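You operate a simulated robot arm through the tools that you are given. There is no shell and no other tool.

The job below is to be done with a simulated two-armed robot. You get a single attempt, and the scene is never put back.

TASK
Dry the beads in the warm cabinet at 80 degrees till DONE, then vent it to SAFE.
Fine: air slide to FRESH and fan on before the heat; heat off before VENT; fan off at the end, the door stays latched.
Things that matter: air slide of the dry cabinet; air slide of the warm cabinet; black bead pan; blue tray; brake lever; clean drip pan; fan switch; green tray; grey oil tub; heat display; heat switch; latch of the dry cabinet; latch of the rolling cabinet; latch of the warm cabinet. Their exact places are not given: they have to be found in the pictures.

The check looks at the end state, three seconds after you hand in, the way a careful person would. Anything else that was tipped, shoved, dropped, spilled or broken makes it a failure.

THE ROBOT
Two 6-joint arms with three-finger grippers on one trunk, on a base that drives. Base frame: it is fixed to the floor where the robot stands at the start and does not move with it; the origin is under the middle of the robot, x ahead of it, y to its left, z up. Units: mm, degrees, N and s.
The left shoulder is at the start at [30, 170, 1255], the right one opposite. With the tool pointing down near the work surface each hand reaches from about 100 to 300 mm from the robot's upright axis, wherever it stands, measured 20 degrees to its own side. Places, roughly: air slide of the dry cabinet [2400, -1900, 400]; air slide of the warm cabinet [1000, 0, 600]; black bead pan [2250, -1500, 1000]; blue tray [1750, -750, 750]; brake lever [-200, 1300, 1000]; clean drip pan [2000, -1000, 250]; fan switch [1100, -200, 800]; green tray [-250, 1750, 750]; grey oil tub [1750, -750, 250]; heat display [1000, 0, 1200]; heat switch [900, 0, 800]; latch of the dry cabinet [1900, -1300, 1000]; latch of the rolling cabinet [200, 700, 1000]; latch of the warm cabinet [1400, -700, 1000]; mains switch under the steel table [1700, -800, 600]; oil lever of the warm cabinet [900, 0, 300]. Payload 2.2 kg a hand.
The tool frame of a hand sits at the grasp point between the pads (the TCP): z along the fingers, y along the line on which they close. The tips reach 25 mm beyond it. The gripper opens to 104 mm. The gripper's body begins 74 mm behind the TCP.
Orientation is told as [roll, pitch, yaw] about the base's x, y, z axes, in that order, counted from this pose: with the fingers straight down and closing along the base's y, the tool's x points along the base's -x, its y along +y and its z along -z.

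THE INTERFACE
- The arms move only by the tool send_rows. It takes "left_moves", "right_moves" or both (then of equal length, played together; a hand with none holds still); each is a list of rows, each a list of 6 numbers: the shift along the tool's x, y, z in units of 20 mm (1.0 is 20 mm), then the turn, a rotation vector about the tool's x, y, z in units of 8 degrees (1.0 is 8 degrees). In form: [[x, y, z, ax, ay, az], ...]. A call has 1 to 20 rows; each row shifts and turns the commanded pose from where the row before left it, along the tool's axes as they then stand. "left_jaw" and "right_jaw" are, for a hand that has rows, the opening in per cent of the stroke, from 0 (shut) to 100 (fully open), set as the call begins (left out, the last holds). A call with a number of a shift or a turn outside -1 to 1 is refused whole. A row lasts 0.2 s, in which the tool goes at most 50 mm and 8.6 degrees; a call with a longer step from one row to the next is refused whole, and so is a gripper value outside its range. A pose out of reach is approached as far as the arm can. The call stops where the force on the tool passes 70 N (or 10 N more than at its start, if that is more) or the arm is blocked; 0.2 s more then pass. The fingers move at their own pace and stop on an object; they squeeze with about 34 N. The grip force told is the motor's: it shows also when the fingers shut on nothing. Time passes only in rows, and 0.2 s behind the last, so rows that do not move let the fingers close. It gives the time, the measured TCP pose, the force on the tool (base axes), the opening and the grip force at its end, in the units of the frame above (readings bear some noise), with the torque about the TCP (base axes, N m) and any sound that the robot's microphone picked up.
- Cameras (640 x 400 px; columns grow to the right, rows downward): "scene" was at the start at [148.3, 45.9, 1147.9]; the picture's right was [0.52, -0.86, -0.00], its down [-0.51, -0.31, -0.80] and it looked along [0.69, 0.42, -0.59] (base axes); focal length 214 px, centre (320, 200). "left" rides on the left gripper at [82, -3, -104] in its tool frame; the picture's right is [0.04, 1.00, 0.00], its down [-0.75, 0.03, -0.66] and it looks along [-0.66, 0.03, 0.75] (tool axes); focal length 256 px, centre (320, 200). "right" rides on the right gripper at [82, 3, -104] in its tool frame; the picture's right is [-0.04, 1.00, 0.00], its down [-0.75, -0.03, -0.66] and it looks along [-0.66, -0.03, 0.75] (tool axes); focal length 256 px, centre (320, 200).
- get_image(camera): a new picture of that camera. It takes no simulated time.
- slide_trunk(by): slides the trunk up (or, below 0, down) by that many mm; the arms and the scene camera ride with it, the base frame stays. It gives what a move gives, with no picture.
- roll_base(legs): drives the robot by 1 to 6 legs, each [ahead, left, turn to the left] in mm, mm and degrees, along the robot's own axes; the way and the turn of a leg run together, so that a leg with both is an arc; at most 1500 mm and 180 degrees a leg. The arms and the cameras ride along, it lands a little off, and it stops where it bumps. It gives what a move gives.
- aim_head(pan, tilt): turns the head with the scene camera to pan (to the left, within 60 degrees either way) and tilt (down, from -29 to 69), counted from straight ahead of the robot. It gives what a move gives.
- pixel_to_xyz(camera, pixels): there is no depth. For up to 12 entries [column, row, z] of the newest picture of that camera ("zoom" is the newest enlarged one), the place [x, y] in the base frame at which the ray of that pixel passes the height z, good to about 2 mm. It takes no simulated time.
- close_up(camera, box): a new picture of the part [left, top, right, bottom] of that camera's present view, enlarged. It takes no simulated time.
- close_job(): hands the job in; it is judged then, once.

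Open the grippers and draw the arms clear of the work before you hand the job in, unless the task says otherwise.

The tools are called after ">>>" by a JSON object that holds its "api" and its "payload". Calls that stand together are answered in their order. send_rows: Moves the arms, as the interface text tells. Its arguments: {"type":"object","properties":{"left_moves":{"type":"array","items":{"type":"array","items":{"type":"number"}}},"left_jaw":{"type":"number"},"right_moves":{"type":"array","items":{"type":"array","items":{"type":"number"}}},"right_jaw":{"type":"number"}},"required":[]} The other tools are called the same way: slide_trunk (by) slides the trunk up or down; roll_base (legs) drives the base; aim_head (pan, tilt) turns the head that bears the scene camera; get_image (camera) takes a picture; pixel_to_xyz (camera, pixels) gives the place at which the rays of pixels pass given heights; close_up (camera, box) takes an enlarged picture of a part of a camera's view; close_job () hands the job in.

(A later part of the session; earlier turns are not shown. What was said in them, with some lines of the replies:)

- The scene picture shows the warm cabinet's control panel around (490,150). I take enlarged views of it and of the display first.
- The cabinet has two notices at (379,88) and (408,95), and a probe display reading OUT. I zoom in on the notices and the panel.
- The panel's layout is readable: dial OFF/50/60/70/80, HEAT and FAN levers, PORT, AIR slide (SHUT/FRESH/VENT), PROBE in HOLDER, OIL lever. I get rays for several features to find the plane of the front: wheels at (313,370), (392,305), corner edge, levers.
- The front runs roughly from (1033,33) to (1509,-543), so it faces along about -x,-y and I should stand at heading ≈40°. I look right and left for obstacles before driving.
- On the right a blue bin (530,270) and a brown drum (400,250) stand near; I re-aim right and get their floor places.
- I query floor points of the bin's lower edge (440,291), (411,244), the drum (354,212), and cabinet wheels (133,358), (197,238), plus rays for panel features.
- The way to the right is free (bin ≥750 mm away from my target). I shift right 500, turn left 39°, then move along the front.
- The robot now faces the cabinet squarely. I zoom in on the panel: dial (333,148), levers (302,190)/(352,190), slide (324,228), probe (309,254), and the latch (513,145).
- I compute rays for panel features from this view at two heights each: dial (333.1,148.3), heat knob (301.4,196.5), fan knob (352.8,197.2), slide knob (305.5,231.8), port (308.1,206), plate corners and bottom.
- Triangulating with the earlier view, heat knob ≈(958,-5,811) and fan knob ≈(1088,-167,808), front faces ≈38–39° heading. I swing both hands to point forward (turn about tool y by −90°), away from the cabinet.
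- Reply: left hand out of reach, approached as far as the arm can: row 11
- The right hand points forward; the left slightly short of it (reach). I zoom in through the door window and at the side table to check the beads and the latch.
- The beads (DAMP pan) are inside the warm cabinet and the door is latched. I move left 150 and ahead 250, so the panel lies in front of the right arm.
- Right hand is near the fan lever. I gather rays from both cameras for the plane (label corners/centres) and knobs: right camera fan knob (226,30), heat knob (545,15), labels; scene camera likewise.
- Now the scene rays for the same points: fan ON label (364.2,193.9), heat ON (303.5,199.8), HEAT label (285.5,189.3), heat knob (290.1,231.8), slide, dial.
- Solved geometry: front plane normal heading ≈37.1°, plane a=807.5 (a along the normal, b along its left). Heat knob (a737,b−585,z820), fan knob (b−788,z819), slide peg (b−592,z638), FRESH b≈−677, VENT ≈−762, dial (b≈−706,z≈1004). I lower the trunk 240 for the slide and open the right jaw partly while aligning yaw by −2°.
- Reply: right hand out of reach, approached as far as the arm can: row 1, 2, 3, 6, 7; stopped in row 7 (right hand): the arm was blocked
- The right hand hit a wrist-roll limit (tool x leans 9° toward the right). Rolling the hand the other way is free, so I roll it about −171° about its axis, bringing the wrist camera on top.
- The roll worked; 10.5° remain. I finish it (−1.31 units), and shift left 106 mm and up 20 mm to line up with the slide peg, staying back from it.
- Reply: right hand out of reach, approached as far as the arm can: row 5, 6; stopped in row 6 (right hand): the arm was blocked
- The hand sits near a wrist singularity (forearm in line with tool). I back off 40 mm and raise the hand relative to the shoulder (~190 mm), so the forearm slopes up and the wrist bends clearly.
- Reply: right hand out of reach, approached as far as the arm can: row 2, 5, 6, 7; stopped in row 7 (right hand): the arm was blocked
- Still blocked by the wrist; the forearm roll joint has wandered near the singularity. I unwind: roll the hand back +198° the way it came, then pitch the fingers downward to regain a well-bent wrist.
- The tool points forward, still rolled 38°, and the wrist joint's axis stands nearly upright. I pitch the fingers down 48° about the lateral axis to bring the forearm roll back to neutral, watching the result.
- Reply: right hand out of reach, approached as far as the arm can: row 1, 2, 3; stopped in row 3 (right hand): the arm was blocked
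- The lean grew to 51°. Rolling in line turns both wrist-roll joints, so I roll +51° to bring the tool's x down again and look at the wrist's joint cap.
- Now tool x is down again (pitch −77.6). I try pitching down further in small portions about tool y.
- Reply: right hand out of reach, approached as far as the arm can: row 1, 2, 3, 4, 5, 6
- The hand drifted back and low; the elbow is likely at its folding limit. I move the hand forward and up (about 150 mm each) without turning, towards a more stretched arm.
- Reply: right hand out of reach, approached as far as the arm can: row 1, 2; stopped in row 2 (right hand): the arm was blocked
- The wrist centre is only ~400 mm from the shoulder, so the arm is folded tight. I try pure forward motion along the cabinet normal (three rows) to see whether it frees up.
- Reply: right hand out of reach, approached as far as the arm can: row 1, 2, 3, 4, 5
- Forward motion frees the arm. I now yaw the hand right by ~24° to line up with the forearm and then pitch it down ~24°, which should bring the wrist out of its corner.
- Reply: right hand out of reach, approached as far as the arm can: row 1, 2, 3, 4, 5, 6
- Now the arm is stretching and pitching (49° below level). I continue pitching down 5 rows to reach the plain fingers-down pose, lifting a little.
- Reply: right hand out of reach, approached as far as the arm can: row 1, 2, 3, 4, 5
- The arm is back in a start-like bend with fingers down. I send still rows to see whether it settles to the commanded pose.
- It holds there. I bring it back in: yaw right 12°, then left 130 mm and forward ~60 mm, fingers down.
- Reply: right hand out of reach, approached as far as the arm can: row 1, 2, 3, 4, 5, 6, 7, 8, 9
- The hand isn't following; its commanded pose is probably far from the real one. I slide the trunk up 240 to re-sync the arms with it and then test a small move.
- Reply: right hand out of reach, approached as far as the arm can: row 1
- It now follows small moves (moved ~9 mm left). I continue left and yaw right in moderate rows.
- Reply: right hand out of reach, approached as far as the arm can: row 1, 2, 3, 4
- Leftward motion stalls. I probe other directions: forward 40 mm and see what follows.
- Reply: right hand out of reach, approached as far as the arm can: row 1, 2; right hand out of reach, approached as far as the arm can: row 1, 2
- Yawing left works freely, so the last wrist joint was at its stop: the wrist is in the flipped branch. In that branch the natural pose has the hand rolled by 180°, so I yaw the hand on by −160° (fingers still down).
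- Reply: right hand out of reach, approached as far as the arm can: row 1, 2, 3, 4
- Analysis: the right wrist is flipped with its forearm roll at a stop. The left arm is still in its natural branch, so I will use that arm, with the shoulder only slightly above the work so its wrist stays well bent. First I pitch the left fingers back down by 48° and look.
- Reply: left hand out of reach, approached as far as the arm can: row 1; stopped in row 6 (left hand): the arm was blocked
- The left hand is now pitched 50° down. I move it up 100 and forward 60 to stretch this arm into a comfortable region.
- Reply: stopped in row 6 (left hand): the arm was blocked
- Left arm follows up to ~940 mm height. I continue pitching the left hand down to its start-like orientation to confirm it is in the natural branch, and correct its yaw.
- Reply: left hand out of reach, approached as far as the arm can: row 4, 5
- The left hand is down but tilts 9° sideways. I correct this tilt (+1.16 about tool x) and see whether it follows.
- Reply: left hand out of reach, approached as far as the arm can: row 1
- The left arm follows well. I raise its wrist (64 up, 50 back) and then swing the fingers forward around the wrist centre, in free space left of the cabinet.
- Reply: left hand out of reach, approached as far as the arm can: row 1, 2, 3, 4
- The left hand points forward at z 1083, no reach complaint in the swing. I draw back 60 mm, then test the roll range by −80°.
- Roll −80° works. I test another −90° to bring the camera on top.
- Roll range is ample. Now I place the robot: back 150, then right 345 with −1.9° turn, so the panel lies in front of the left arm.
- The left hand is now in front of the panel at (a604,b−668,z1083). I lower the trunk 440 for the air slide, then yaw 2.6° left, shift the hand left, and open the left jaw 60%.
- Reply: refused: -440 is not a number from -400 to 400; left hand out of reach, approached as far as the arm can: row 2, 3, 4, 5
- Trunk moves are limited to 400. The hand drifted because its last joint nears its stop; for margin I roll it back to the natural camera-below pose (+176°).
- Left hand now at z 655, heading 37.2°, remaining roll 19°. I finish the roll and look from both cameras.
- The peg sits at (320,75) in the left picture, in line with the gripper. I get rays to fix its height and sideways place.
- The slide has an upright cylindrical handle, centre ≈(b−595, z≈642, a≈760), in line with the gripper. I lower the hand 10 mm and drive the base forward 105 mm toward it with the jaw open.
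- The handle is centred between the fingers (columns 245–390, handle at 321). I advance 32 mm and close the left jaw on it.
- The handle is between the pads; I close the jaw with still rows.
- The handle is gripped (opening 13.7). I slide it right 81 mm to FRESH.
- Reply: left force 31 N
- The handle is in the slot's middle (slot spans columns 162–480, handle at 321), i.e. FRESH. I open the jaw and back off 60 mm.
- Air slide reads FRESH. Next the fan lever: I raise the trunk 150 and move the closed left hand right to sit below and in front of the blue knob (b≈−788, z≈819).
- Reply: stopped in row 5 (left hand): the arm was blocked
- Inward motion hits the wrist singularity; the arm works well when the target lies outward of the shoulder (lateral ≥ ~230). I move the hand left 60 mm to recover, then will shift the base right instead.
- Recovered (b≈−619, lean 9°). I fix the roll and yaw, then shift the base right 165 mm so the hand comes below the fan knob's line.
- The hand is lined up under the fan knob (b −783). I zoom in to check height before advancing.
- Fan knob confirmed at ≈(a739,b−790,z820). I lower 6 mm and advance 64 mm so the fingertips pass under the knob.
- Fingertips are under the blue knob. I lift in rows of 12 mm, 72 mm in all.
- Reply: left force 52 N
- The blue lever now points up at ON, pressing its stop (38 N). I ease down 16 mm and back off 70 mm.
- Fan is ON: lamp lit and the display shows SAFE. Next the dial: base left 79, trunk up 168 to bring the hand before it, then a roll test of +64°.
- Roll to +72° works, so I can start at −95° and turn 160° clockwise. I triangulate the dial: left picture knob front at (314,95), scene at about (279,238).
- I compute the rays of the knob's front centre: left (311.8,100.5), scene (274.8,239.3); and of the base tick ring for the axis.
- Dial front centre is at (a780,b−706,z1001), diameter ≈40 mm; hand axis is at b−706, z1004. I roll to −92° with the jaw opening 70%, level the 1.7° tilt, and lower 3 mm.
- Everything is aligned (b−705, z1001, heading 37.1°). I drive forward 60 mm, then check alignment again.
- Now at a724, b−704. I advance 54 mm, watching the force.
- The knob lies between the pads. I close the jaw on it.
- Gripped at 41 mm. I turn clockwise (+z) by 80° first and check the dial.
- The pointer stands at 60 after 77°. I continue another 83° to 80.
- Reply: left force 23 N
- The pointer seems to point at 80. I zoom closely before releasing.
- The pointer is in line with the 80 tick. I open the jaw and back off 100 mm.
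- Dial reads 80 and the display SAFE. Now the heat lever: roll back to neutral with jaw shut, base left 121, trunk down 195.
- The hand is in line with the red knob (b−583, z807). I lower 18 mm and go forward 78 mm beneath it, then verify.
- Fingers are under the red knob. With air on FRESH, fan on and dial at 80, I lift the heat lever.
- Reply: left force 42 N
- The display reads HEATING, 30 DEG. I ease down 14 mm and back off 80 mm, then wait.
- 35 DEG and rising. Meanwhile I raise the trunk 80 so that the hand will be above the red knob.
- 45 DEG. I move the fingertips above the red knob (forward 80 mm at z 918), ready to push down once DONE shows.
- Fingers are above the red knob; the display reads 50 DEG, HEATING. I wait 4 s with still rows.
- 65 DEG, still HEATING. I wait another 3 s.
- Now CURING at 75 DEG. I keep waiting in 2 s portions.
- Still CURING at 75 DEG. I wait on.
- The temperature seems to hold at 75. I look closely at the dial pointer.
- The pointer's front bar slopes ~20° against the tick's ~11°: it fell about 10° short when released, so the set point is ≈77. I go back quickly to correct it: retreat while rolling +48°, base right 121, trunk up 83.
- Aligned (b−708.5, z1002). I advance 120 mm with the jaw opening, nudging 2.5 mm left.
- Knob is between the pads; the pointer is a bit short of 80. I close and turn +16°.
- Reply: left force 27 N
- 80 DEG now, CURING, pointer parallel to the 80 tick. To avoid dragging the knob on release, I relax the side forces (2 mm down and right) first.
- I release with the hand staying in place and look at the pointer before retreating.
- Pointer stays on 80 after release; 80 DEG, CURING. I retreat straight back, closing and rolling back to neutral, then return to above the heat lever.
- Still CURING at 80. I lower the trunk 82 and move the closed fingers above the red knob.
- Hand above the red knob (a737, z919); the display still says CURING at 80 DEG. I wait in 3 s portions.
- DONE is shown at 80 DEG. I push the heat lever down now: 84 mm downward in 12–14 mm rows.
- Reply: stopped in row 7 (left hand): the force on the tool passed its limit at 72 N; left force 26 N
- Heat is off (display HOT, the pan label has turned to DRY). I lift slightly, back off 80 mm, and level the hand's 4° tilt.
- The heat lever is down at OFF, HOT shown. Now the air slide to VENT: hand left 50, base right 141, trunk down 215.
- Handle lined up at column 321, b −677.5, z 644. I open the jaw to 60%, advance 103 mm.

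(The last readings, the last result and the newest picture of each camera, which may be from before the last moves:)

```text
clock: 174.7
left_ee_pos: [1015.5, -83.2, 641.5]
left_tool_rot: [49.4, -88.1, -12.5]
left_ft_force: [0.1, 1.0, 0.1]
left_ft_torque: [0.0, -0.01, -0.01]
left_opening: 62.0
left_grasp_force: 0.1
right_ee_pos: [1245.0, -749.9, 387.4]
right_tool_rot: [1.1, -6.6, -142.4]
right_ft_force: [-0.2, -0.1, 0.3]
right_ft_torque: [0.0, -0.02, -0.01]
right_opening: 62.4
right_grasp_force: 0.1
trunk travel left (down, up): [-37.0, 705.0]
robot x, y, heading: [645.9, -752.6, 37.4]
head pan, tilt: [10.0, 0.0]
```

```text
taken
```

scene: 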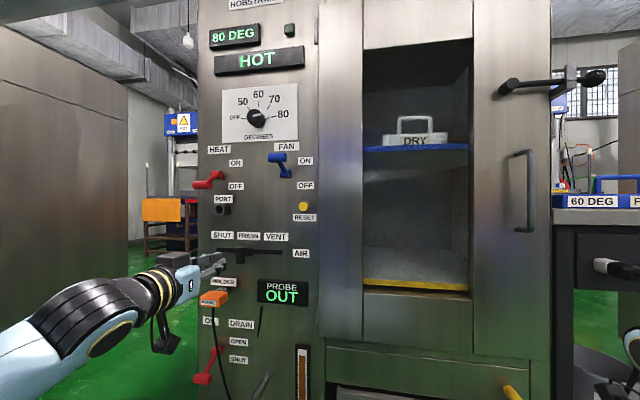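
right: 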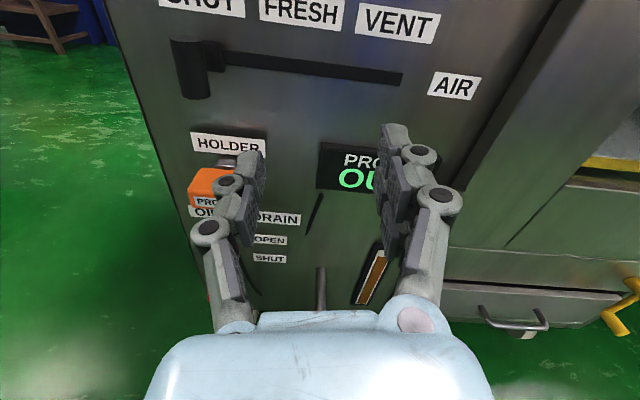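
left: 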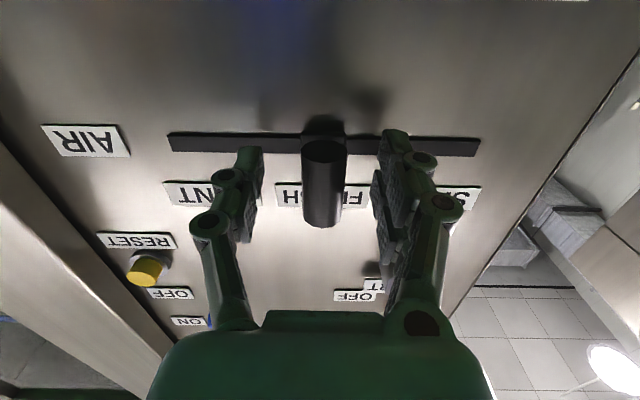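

The handle is between the pads. I close, then slide right 85 mm to VENT.

>>> {"api": "send_rows", "payload": {"left_moves": [[0, 0, 0, 0, 0, 0], [0, 0, 0, 0, 0, 0], [0, 0, 0, 0, 0, 0], [0, -0.7, 0, 0, 0, 0], [0, -0.7, 0, 0, 0, 0], [0, -0.7, 0, 0, 0, 0], [0, -0.7, 0, 0, 0, 0], [0, -0.7, 0, 0, 0, 0], [0, -0.7, 0, 0, 0, 0], [0, 0, 0, 0, 0, 0]], "left_jaw": 0}}

>>> {"api": "get_image", "payload": {"camera": "left"}}

>>> {"api": "get_image", "payload": {"camera": "scene"}}

```text
clock: 176.9
left_ee_pos: [1063.1, -145.5, 641.5]
left_tool_rot: [60.8, -88.2, -23.7]
left_ft_force: [15.1, 62.2, 24.5]
left_ft_torque: [-0.86, -0.16, -0.07]
left_opening: 13.2
left_grasp_force: 39.5
right_ee_pos: [1245.1, -747.2, 388.0]
right_tool_rot: [1.1, -6.7, -142.3]
right_ft_force: [0.1, -0.2, 0.1]
right_ft_torque: [0.03, 0.0, 0.02]
right_opening: 62.1
right_grasp_force: 0.1
trunk travel left (down, up): [-37.0, 705.0]
robot x, y, heading: [642.8, -753.3, 37.2]
head pan, tilt: [10.0, 0.0]
```

```text
taken
```

left: 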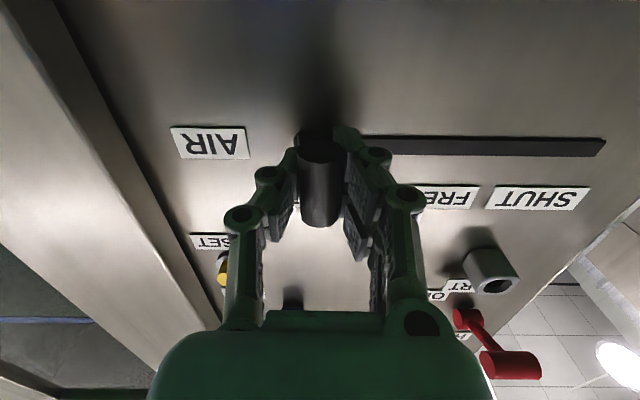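

```text
taken
```

scene: 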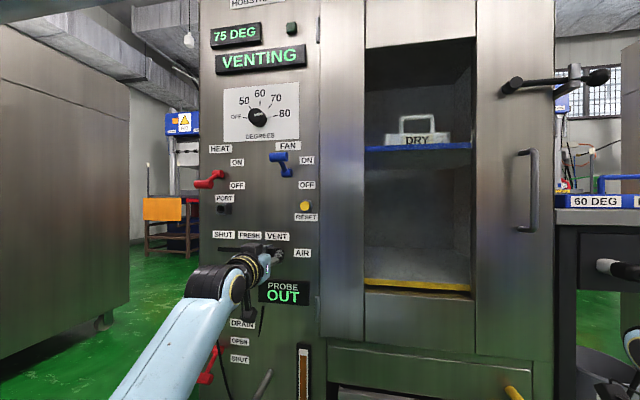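

VENTING is shown; the handle is at the slot's right end. I relax 4 mm, open the jaw and back off 100 mm.

>>> {"api": "send_rows", "payload": {"left_moves": [[0, 0.2, 0, 0, 0, 0], [0, 0, 0, 0, 0, 0]]}}

>>> {"api": "send_rows", "payload": {"left_moves": [[0, 0, 0, 0, 0, 0], [0, 0, 0, 0, 0, 0], [0, 0, 0, 0, 0, 0], [0, 0, -1, 0, 0, 0], [0, 0, -1, 0, 0, 0], [0, 0, -1, 0, 0, 0], [0, 0, -1, 0, 0, 0], [0, 0, -1, 0, 0, 0]], "left_jaw": 60}}

>>> {"api": "get_image", "payload": {"camera": "scene"}}

>>> {"api": "get_image", "payload": {"camera": "left"}}

```text
clock: 177.5
left_ee_pos: [1063.7, -145.8, 640.8]
left_tool_rot: [56.2, -88.4, -19.4]
left_ft_force: [13.5, 51.7, 23.7]
left_ft_torque: [-0.77, -0.38, -0.08]
left_opening: 13.0
left_grasp_force: 39.9
right_ee_pos: [1245.8, -748.8, 386.8]
right_tool_rot: [1.2, -6.8, -142.4]
right_ft_force: [-0.8, -0.4, 0.3]
right_ft_torque: [-0.04, 0.01, 0.01]
right_opening: 62.6
right_grasp_force: 0.0
trunk travel left (down, up): [-37.0, 705.0]
robot x, y, heading: [647.5, -753.4, 37.0]
head pan, tilt: [10.0, 0.0]
```

```text
clock: 179.3
left_ee_pos: [983.5, -206.4, 641.5]
left_tool_rot: [50.6, -88.0, -13.7]
left_ft_force: [0.4, -0.5, -0.7]
left_ft_torque: [0.02, 0.03, 0.01]
left_opening: 62.4
left_grasp_force: 0.1
right_ee_pos: [1244.7, -749.9, 388.0]
right_tool_rot: [1.1, -6.5, -142.4]
right_ft_force: [-0.5, 0.1, 0.0]
right_ft_torque: [-0.03, -0.06, 0.01]
right_opening: 62.6
right_grasp_force: 0.0
trunk travel left (down, up): [-37.0, 705.0]
robot x, y, heading: [647.8, -753.0, 37.3]
head pan, tilt: [10.0, 0.0]
```

```text
taken
```

scene: 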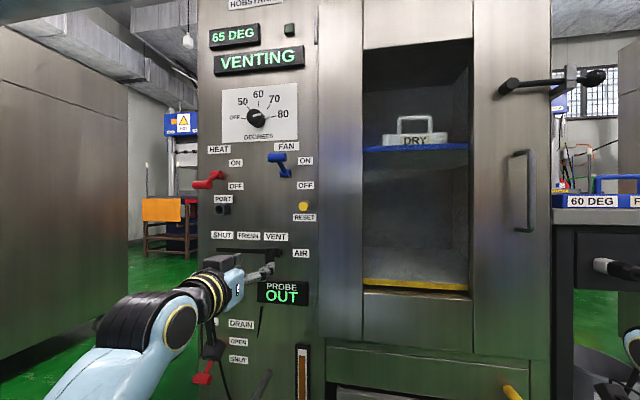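

```text
taken
```

left: 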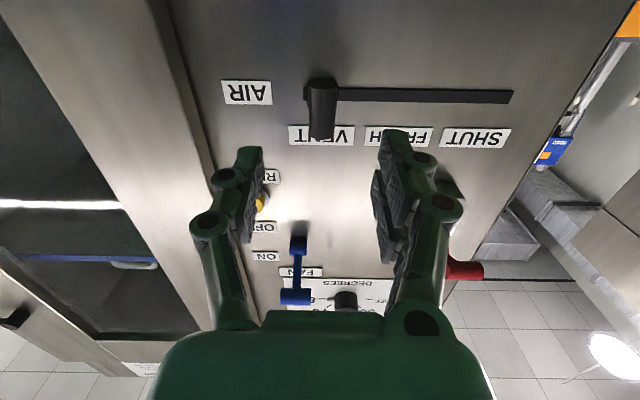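

VENT reached, 65 DEG and falling, VENTING. I prepare for the fan lever: close jaw, hand left 50, base right 80, trunk up 277.

>>> {"api": "send_rows", "payload": {"left_moves": [[0, 0.9, 0, 0, 0, 0], [0, 0.8, 0, 0, 0, 0], [0, 0.8, 0, 0, 0, 0]], "left_jaw": 0}}

>>> {"api": "roll_base", "payload": {"legs": [[0, -80, 0]]}}

>>> {"api": "slide_trunk", "payload": {"by": 277}}

>>> {"api": "get_image", "payload": {"camera": "scene"}}

>>> {"api": "get_image", "payload": {"camera": "left"}}

```text
clock: 180.1
left_ee_pos: [954.2, -166.7, 643.8]
left_tool_rot: [50.0, -88.1, -12.9]
left_ft_force: [0.9, 0.0, -0.4]
left_ft_torque: [0.01, -0.03, -0.01]
left_opening: 0.0
left_grasp_force: 28.4
right_ee_pos: [1245.1, -750.9, 386.6]
right_tool_rot: [1.1, -6.5, -142.4]
right_ft_force: [0.1, -0.8, 0.8]
right_ft_torque: [0.01, 0.01, -0.01]
right_opening: 62.3
right_grasp_force: 0.1
trunk travel left (down, up): [-37.0, 705.0]
robot x, y, heading: [649.6, -751.6, 37.1]
head pan, tilt: [10.0, 0.0]
```

```text
clock: 181.1
left_ee_pos: [1002.2, -229.3, 643.1]
left_tool_rot: [50.4, -88.2, -13.4]
left_ft_force: [0.4, -0.9, 0.1]
left_ft_torque: [-0.01, 0.01, -0.04]
left_opening: 0.0
left_grasp_force: 28.3
right_ee_pos: [1292.4, -813.6, 388.3]
right_tool_rot: [1.2, -6.6, -142.4]
right_ft_force: [0.0, 0.3, 0.2]
right_ft_torque: [0.01, 0.0, 0.0]
right_opening: 62.4
right_grasp_force: 0.0
trunk travel left (down, up): [-37.0, 705.0]
robot x, y, heading: [693.7, -816.5, 37.1]
head pan, tilt: [10.0, 0.0]
```

```text
clock: 183.9
left_ee_pos: [1002.1, -228.5, 921.1]
left_tool_rot: [49.8, -88.1, -12.8]
left_ft_force: [0.7, -0.3, -0.5]
left_ft_torque: [-0.01, 0.02, -0.03]
left_opening: 0.1
left_grasp_force: 28.2
right_ee_pos: [1296.3, -810.9, 673.0]
right_tool_rot: [0.7, -5.3, -142.4]
right_ft_force: [-0.2, 0.8, -0.1]
right_ft_torque: [-0.03, 0.04, -0.02]
right_opening: 62.3
right_grasp_force: 0.1
trunk travel left (down, up): [-314.0, 428.0]
robot x, y, heading: [689.5, -814.6, 36.7]
head pan, tilt: [10.0, 0.0]
```

```text
taken
```

scene: 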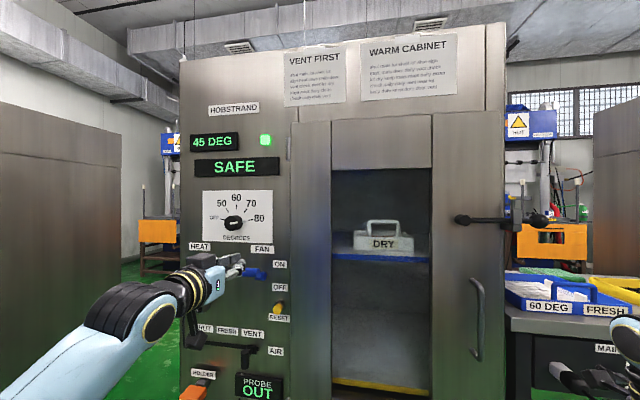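

```text
taken
```

left: 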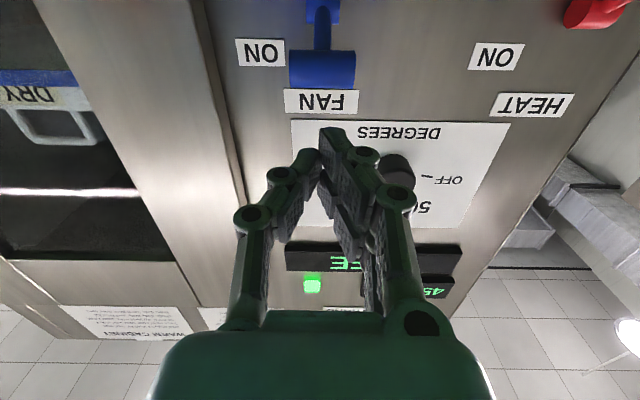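

SAFE is shown at 45 DEG with the lamp lit. I move the fingertips above the blue knob (forward 76 mm) and let it vent a few seconds more for margin.

>>> {"api": "send_rows", "payload": {"left_moves": [[0, 0, 1, 0, 0, 0], [0, 0, 1, 0, 0, 0], [0, 0, 1, 0, 0, 0], [0, 0, 0.8, 0, 0, 0], [0, 0, 0, 0, 0, 0], [0, 0, 0, 0, 0, 0], [0, 0, 0, 0, 0, 0], [0, 0, 0, 0, 0, 0], [0, 0, 0, 0, 0, 0], [0, 0, 0, 0, 0, 0], [0, 0, 0, 0, 0, 0], [0, 0, 0, 0, 0, 0], [0, 0, 0, 0, 0, 0], [0, 0, 0, 0, 0, 0], [0, 0, 0, 0, 0, 0], [0, 0, 0, 0, 0, 0], [0, 0, 0, 0, 0, 0], [0, 0, 0, 0, 0, 0], [0, 0, 0, 0, 0, 0]]}}

>>> {"api": "close_up", "payload": {"camera": "scene", "box": [140, 110, 320, 290]}}

```text
clock: 187.9
left_ee_pos: [1063.7, -183.1, 918.7]
left_tool_rot: [50.7, -88.1, -13.8]
left_ft_force: [0.4, 0.1, 0.6]
left_ft_torque: [0.01, -0.01, 0.0]
left_opening: 0.0
left_grasp_force: 28.5
right_ee_pos: [1295.1, -812.3, 674.4]
right_tool_rot: [0.7, -5.3, -142.4]
right_ft_force: [-0.1, -0.3, -0.1]
right_ft_torque: [0.01, -0.04, 0.0]
right_opening: 62.4
right_grasp_force: 0.1
trunk travel left (down, up): [-314.0, 428.0]
robot x, y, heading: [697.0, -814.6, 37.1]
head pan, tilt: [10.0, 0.0]
```

```text
2.22 times, centred on (230, 200) of scene
```

zoom: 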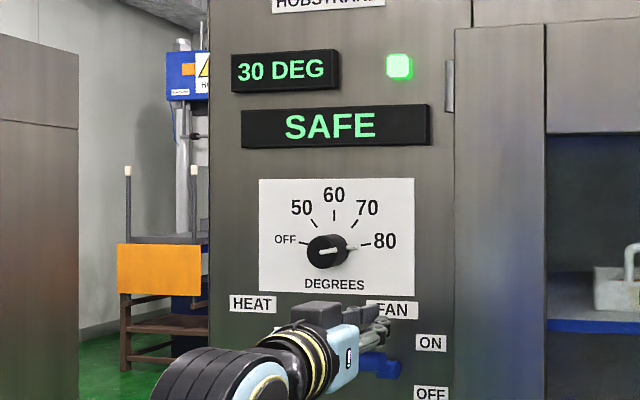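

SAFE, 30 DEG. I push the fan lever down, 70 mm first.

>>> {"api": "send_rows", "payload": {"left_moves": [[0.7, 0, 0, 0, 0, 0], [0.7, 0, 0, 0, 0, 0], [0.7, 0, 0, 0, 0, 0], [0.7, 0, 0, 0, 0, 0], [0.7, 0, 0, 0, 0, 0]]}}

>>> {"api": "close_up", "payload": {"camera": "scene", "box": [140, 110, 320, 310]}}

```text
clock: 189.1
left_ee_pos: [1058.9, -184.8, 858.9]
left_tool_rot: [90.8, -88.5, -53.9]
left_ft_force: [-5.6, -2.7, 30.8]
left_ft_torque: [0.45, -0.43, 0.01]
left_opening: 0.2
left_grasp_force: 29.3
right_ee_pos: [1294.1, -813.2, 678.1]
right_tool_rot: [0.6, -5.0, -142.3]
right_ft_force: [-0.2, 0.2, 0.1]
right_ft_torque: [0.04, 0.0, -0.03]
right_opening: 62.7
right_grasp_force: 0.0
trunk travel left (down, up): [-314.0, 428.0]
robot x, y, heading: [695.2, -816.4, 37.1]
head pan, tilt: [10.0, 0.0]
```

```text
2.00 times, centred on (230, 210) of scene
```

zoom: 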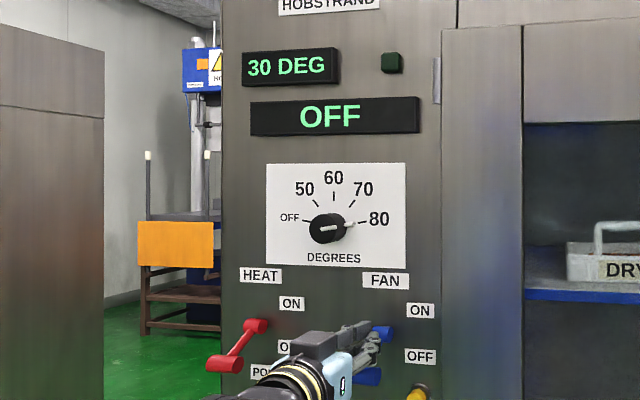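

The fan is off: the display reads OFF. I lift 14 mm and back off 100 mm, opening the jaw afterwards.

>>> {"api": "send_rows", "payload": {"left_moves": [[-0.7, 0, 0, 0, 0, 0], [0, 0, -1, 0, 0, 0], [0, 0, -1, 0, 0, 0], [0, 0, -1, 0, 0, 0], [0, 0, -1, 0, 0, 0], [0, 0, -1, 0, 0, 0]]}}

>>> {"api": "get_image", "payload": {"camera": "scene"}}

>>> {"api": "close_up", "payload": {"camera": "scene", "box": [160, 120, 320, 400]}}

```text
clock: 190.5
left_ee_pos: [981.6, -242.8, 866.8]
left_tool_rot: [50.4, -88.1, -13.5]
left_ft_force: [0.1, 0.7, -0.8]
left_ft_torque: [0.0, -0.02, -0.04]
left_opening: 0.1
left_grasp_force: 28.2
right_ee_pos: [1295.4, -812.1, 674.3]
right_tool_rot: [0.6, -5.3, -142.4]
right_ft_force: [0.5, 0.0, -0.6]
right_ft_torque: [-0.01, 0.04, -0.01]
right_opening: 62.0
right_grasp_force: 0.2
trunk travel left (down, up): [-314.0, 428.0]
robot x, y, heading: [696.0, -814.9, 37.0]
head pan, tilt: [10.0, 0.0]
```

```text
taken
```

scene: 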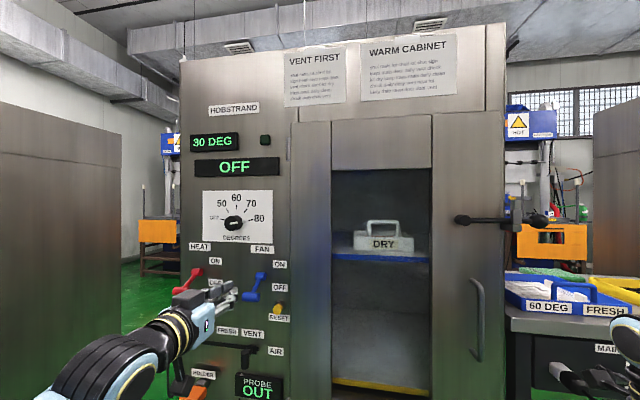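

```text
1.43 times, centred on (240, 260) of scene
```

zoom: 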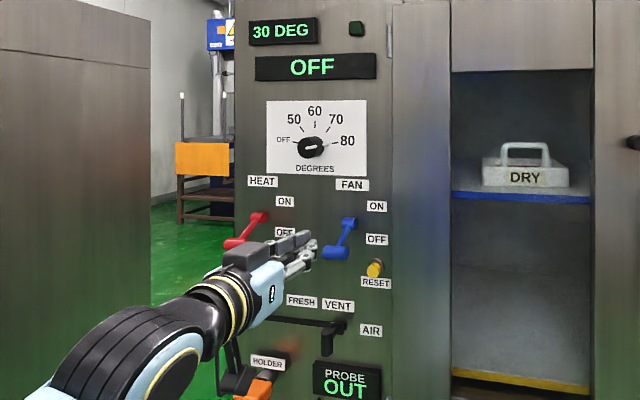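

Display OFF, both levers down, slide at VENT, door latched, pan labelled DRY. I drive back 200 mm and open both grippers.

>>> {"api": "roll_base", "payload": {"legs": [[-200, 0, 0]]}}

>>> {"api": "send_rows", "payload": {"left_moves": [[0, 0, 0, 0, 0, 0], [0, 0, 0, 0, 0, 0], [0, 0, 0, 0, 0, 0], [0, 0, 0, 0, 0, 0]], "right_moves": [[0, 0, 0, 0, 0, 0], [0, 0, 0, 0, 0, 0], [0, 0, 0, 0, 0, 0], [0, 0, 0, 0, 0, 0]], "left_jaw": 100, "right_jaw": 100}}

>>> {"api": "aim_head", "payload": {"pan": 5, "tilt": 10}}

>>> {"api": "get_image", "payload": {"camera": "scene"}}

>>> {"api": "close_up", "payload": {"camera": "scene", "box": [200, 100, 400, 400]}}

```text
clock: 192.1
left_ee_pos: [822.8, -360.9, 866.5]
left_tool_rot: [51.7, -88.1, -14.7]
left_ft_force: [0.3, 0.6, 0.7]
left_ft_torque: [0.01, 0.0, -0.01]
left_opening: 0.0
left_grasp_force: 27.7
right_ee_pos: [1136.9, -931.0, 674.6]
right_tool_rot: [0.5, -5.3, -142.3]
right_ft_force: [-0.5, -0.5, 0.7]
right_ft_torque: [0.01, 0.0, 0.03]
right_opening: 62.4
right_grasp_force: 0.1
trunk travel left (down, up): [-314.0, 428.0]
robot x, y, heading: [535.6, -934.6, 36.8]
head pan, tilt: [10.0, 0.0]
```

```text
clock: 193.1
left_ee_pos: [821.8, -360.5, 865.5]
left_tool_rot: [50.9, -88.1, -14.0]
left_ft_force: [-0.1, 0.7, 0.3]
left_ft_torque: [-0.03, -0.02, -0.04]
left_opening: 103.9
left_grasp_force: 0.0
right_ee_pos: [1137.9, -930.7, 673.7]
right_tool_rot: [0.6, -5.3, -142.3]
right_ft_force: [-0.6, 0.8, -0.3]
right_ft_torque: [0.0, -0.01, 0.0]
right_opening: 103.9
right_grasp_force: 0.1
trunk travel left (down, up): [-314.0, 428.0]
robot x, y, heading: [536.8, -932.3, 37.1]
head pan, tilt: [10.0, 0.0]
```

```text
clock: 193.8
left_ee_pos: [822.3, -359.8, 866.8]
left_tool_rot: [50.9, -88.1, -13.9]
left_ft_force: [-0.1, 0.3, 0.6]
left_ft_torque: [-0.01, 0.0, -0.03]
left_opening: 104.4
left_grasp_force: 0.0
right_ee_pos: [1137.4, -931.8, 673.9]
right_tool_rot: [0.6, -5.2, -142.2]
right_ft_force: [0.0, -0.7, 0.1]
right_ft_torque: [0.0, 0.0, 0.01]
right_opening: 104.1
right_grasp_force: 0.1
trunk travel left (down, up): [-314.0, 428.0]
robot x, y, heading: [536.2, -931.0, 37.1]
head pan, tilt: [5.0, 10.0]
```

```text
taken
```

scene: 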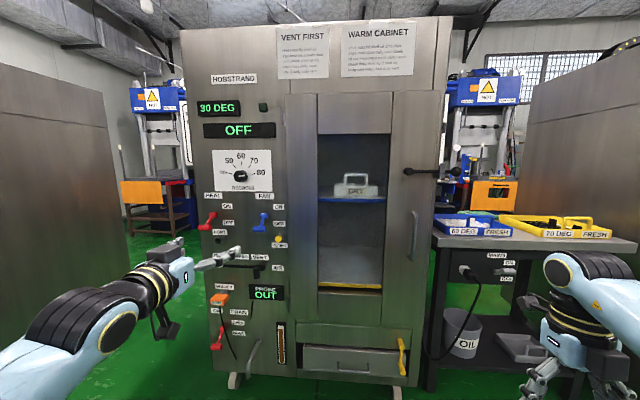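

```text
1.33 times, centred on (300, 250) of scene
```

zoom: 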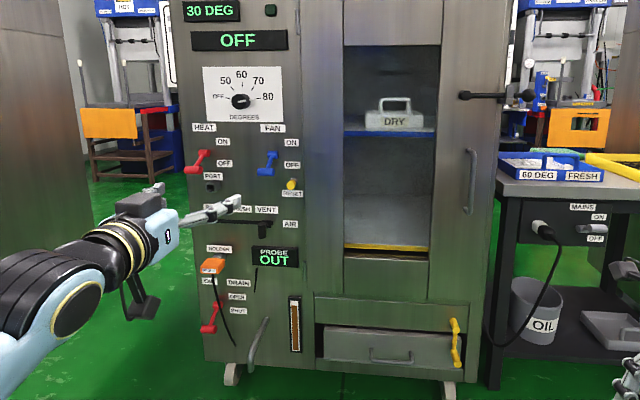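

Everything is in its end state: heat off, fan off, slide at VENT, latch across its catch at (425,172), beads DRY, trays and tub undisturbed, grippers open and clear. I hand in the job.

>>> {"api": "close_job", "payload": {}}

```text
The job is handed in.
```

The beads dried at 80 degrees until the display showed DONE, and the cabinet was then vented to SAFE. I have handed the job in and have no check result yet.

- **Order:** I set the air slide to FRESH and switched the fan on before the heat. The heat went off at DONE, before I moved the slide to VENT. I switched the fan off last, after SAFE showed.
- **End state:** The display reads OFF at 30 DEG, and both the heat and fan levers are down. The air slide is at VENT, the door is still latched, and the pan's label changed from DAMP to DRY.
- **Dial slipped at first:** The dial slipped back about 10 degrees when I first let go. The cabinet held around 75 DEG on the display for roughly ten seconds of CURING. I reset it to 80, and it read 80 DEG from then until DONE.
- **Dial left at 80:** I did not turn it back to OFF, since the task did not ask for it.

I saw nothing tipped, moved or spilled. Both grippers are open and the robot stands clear of the cabinet.
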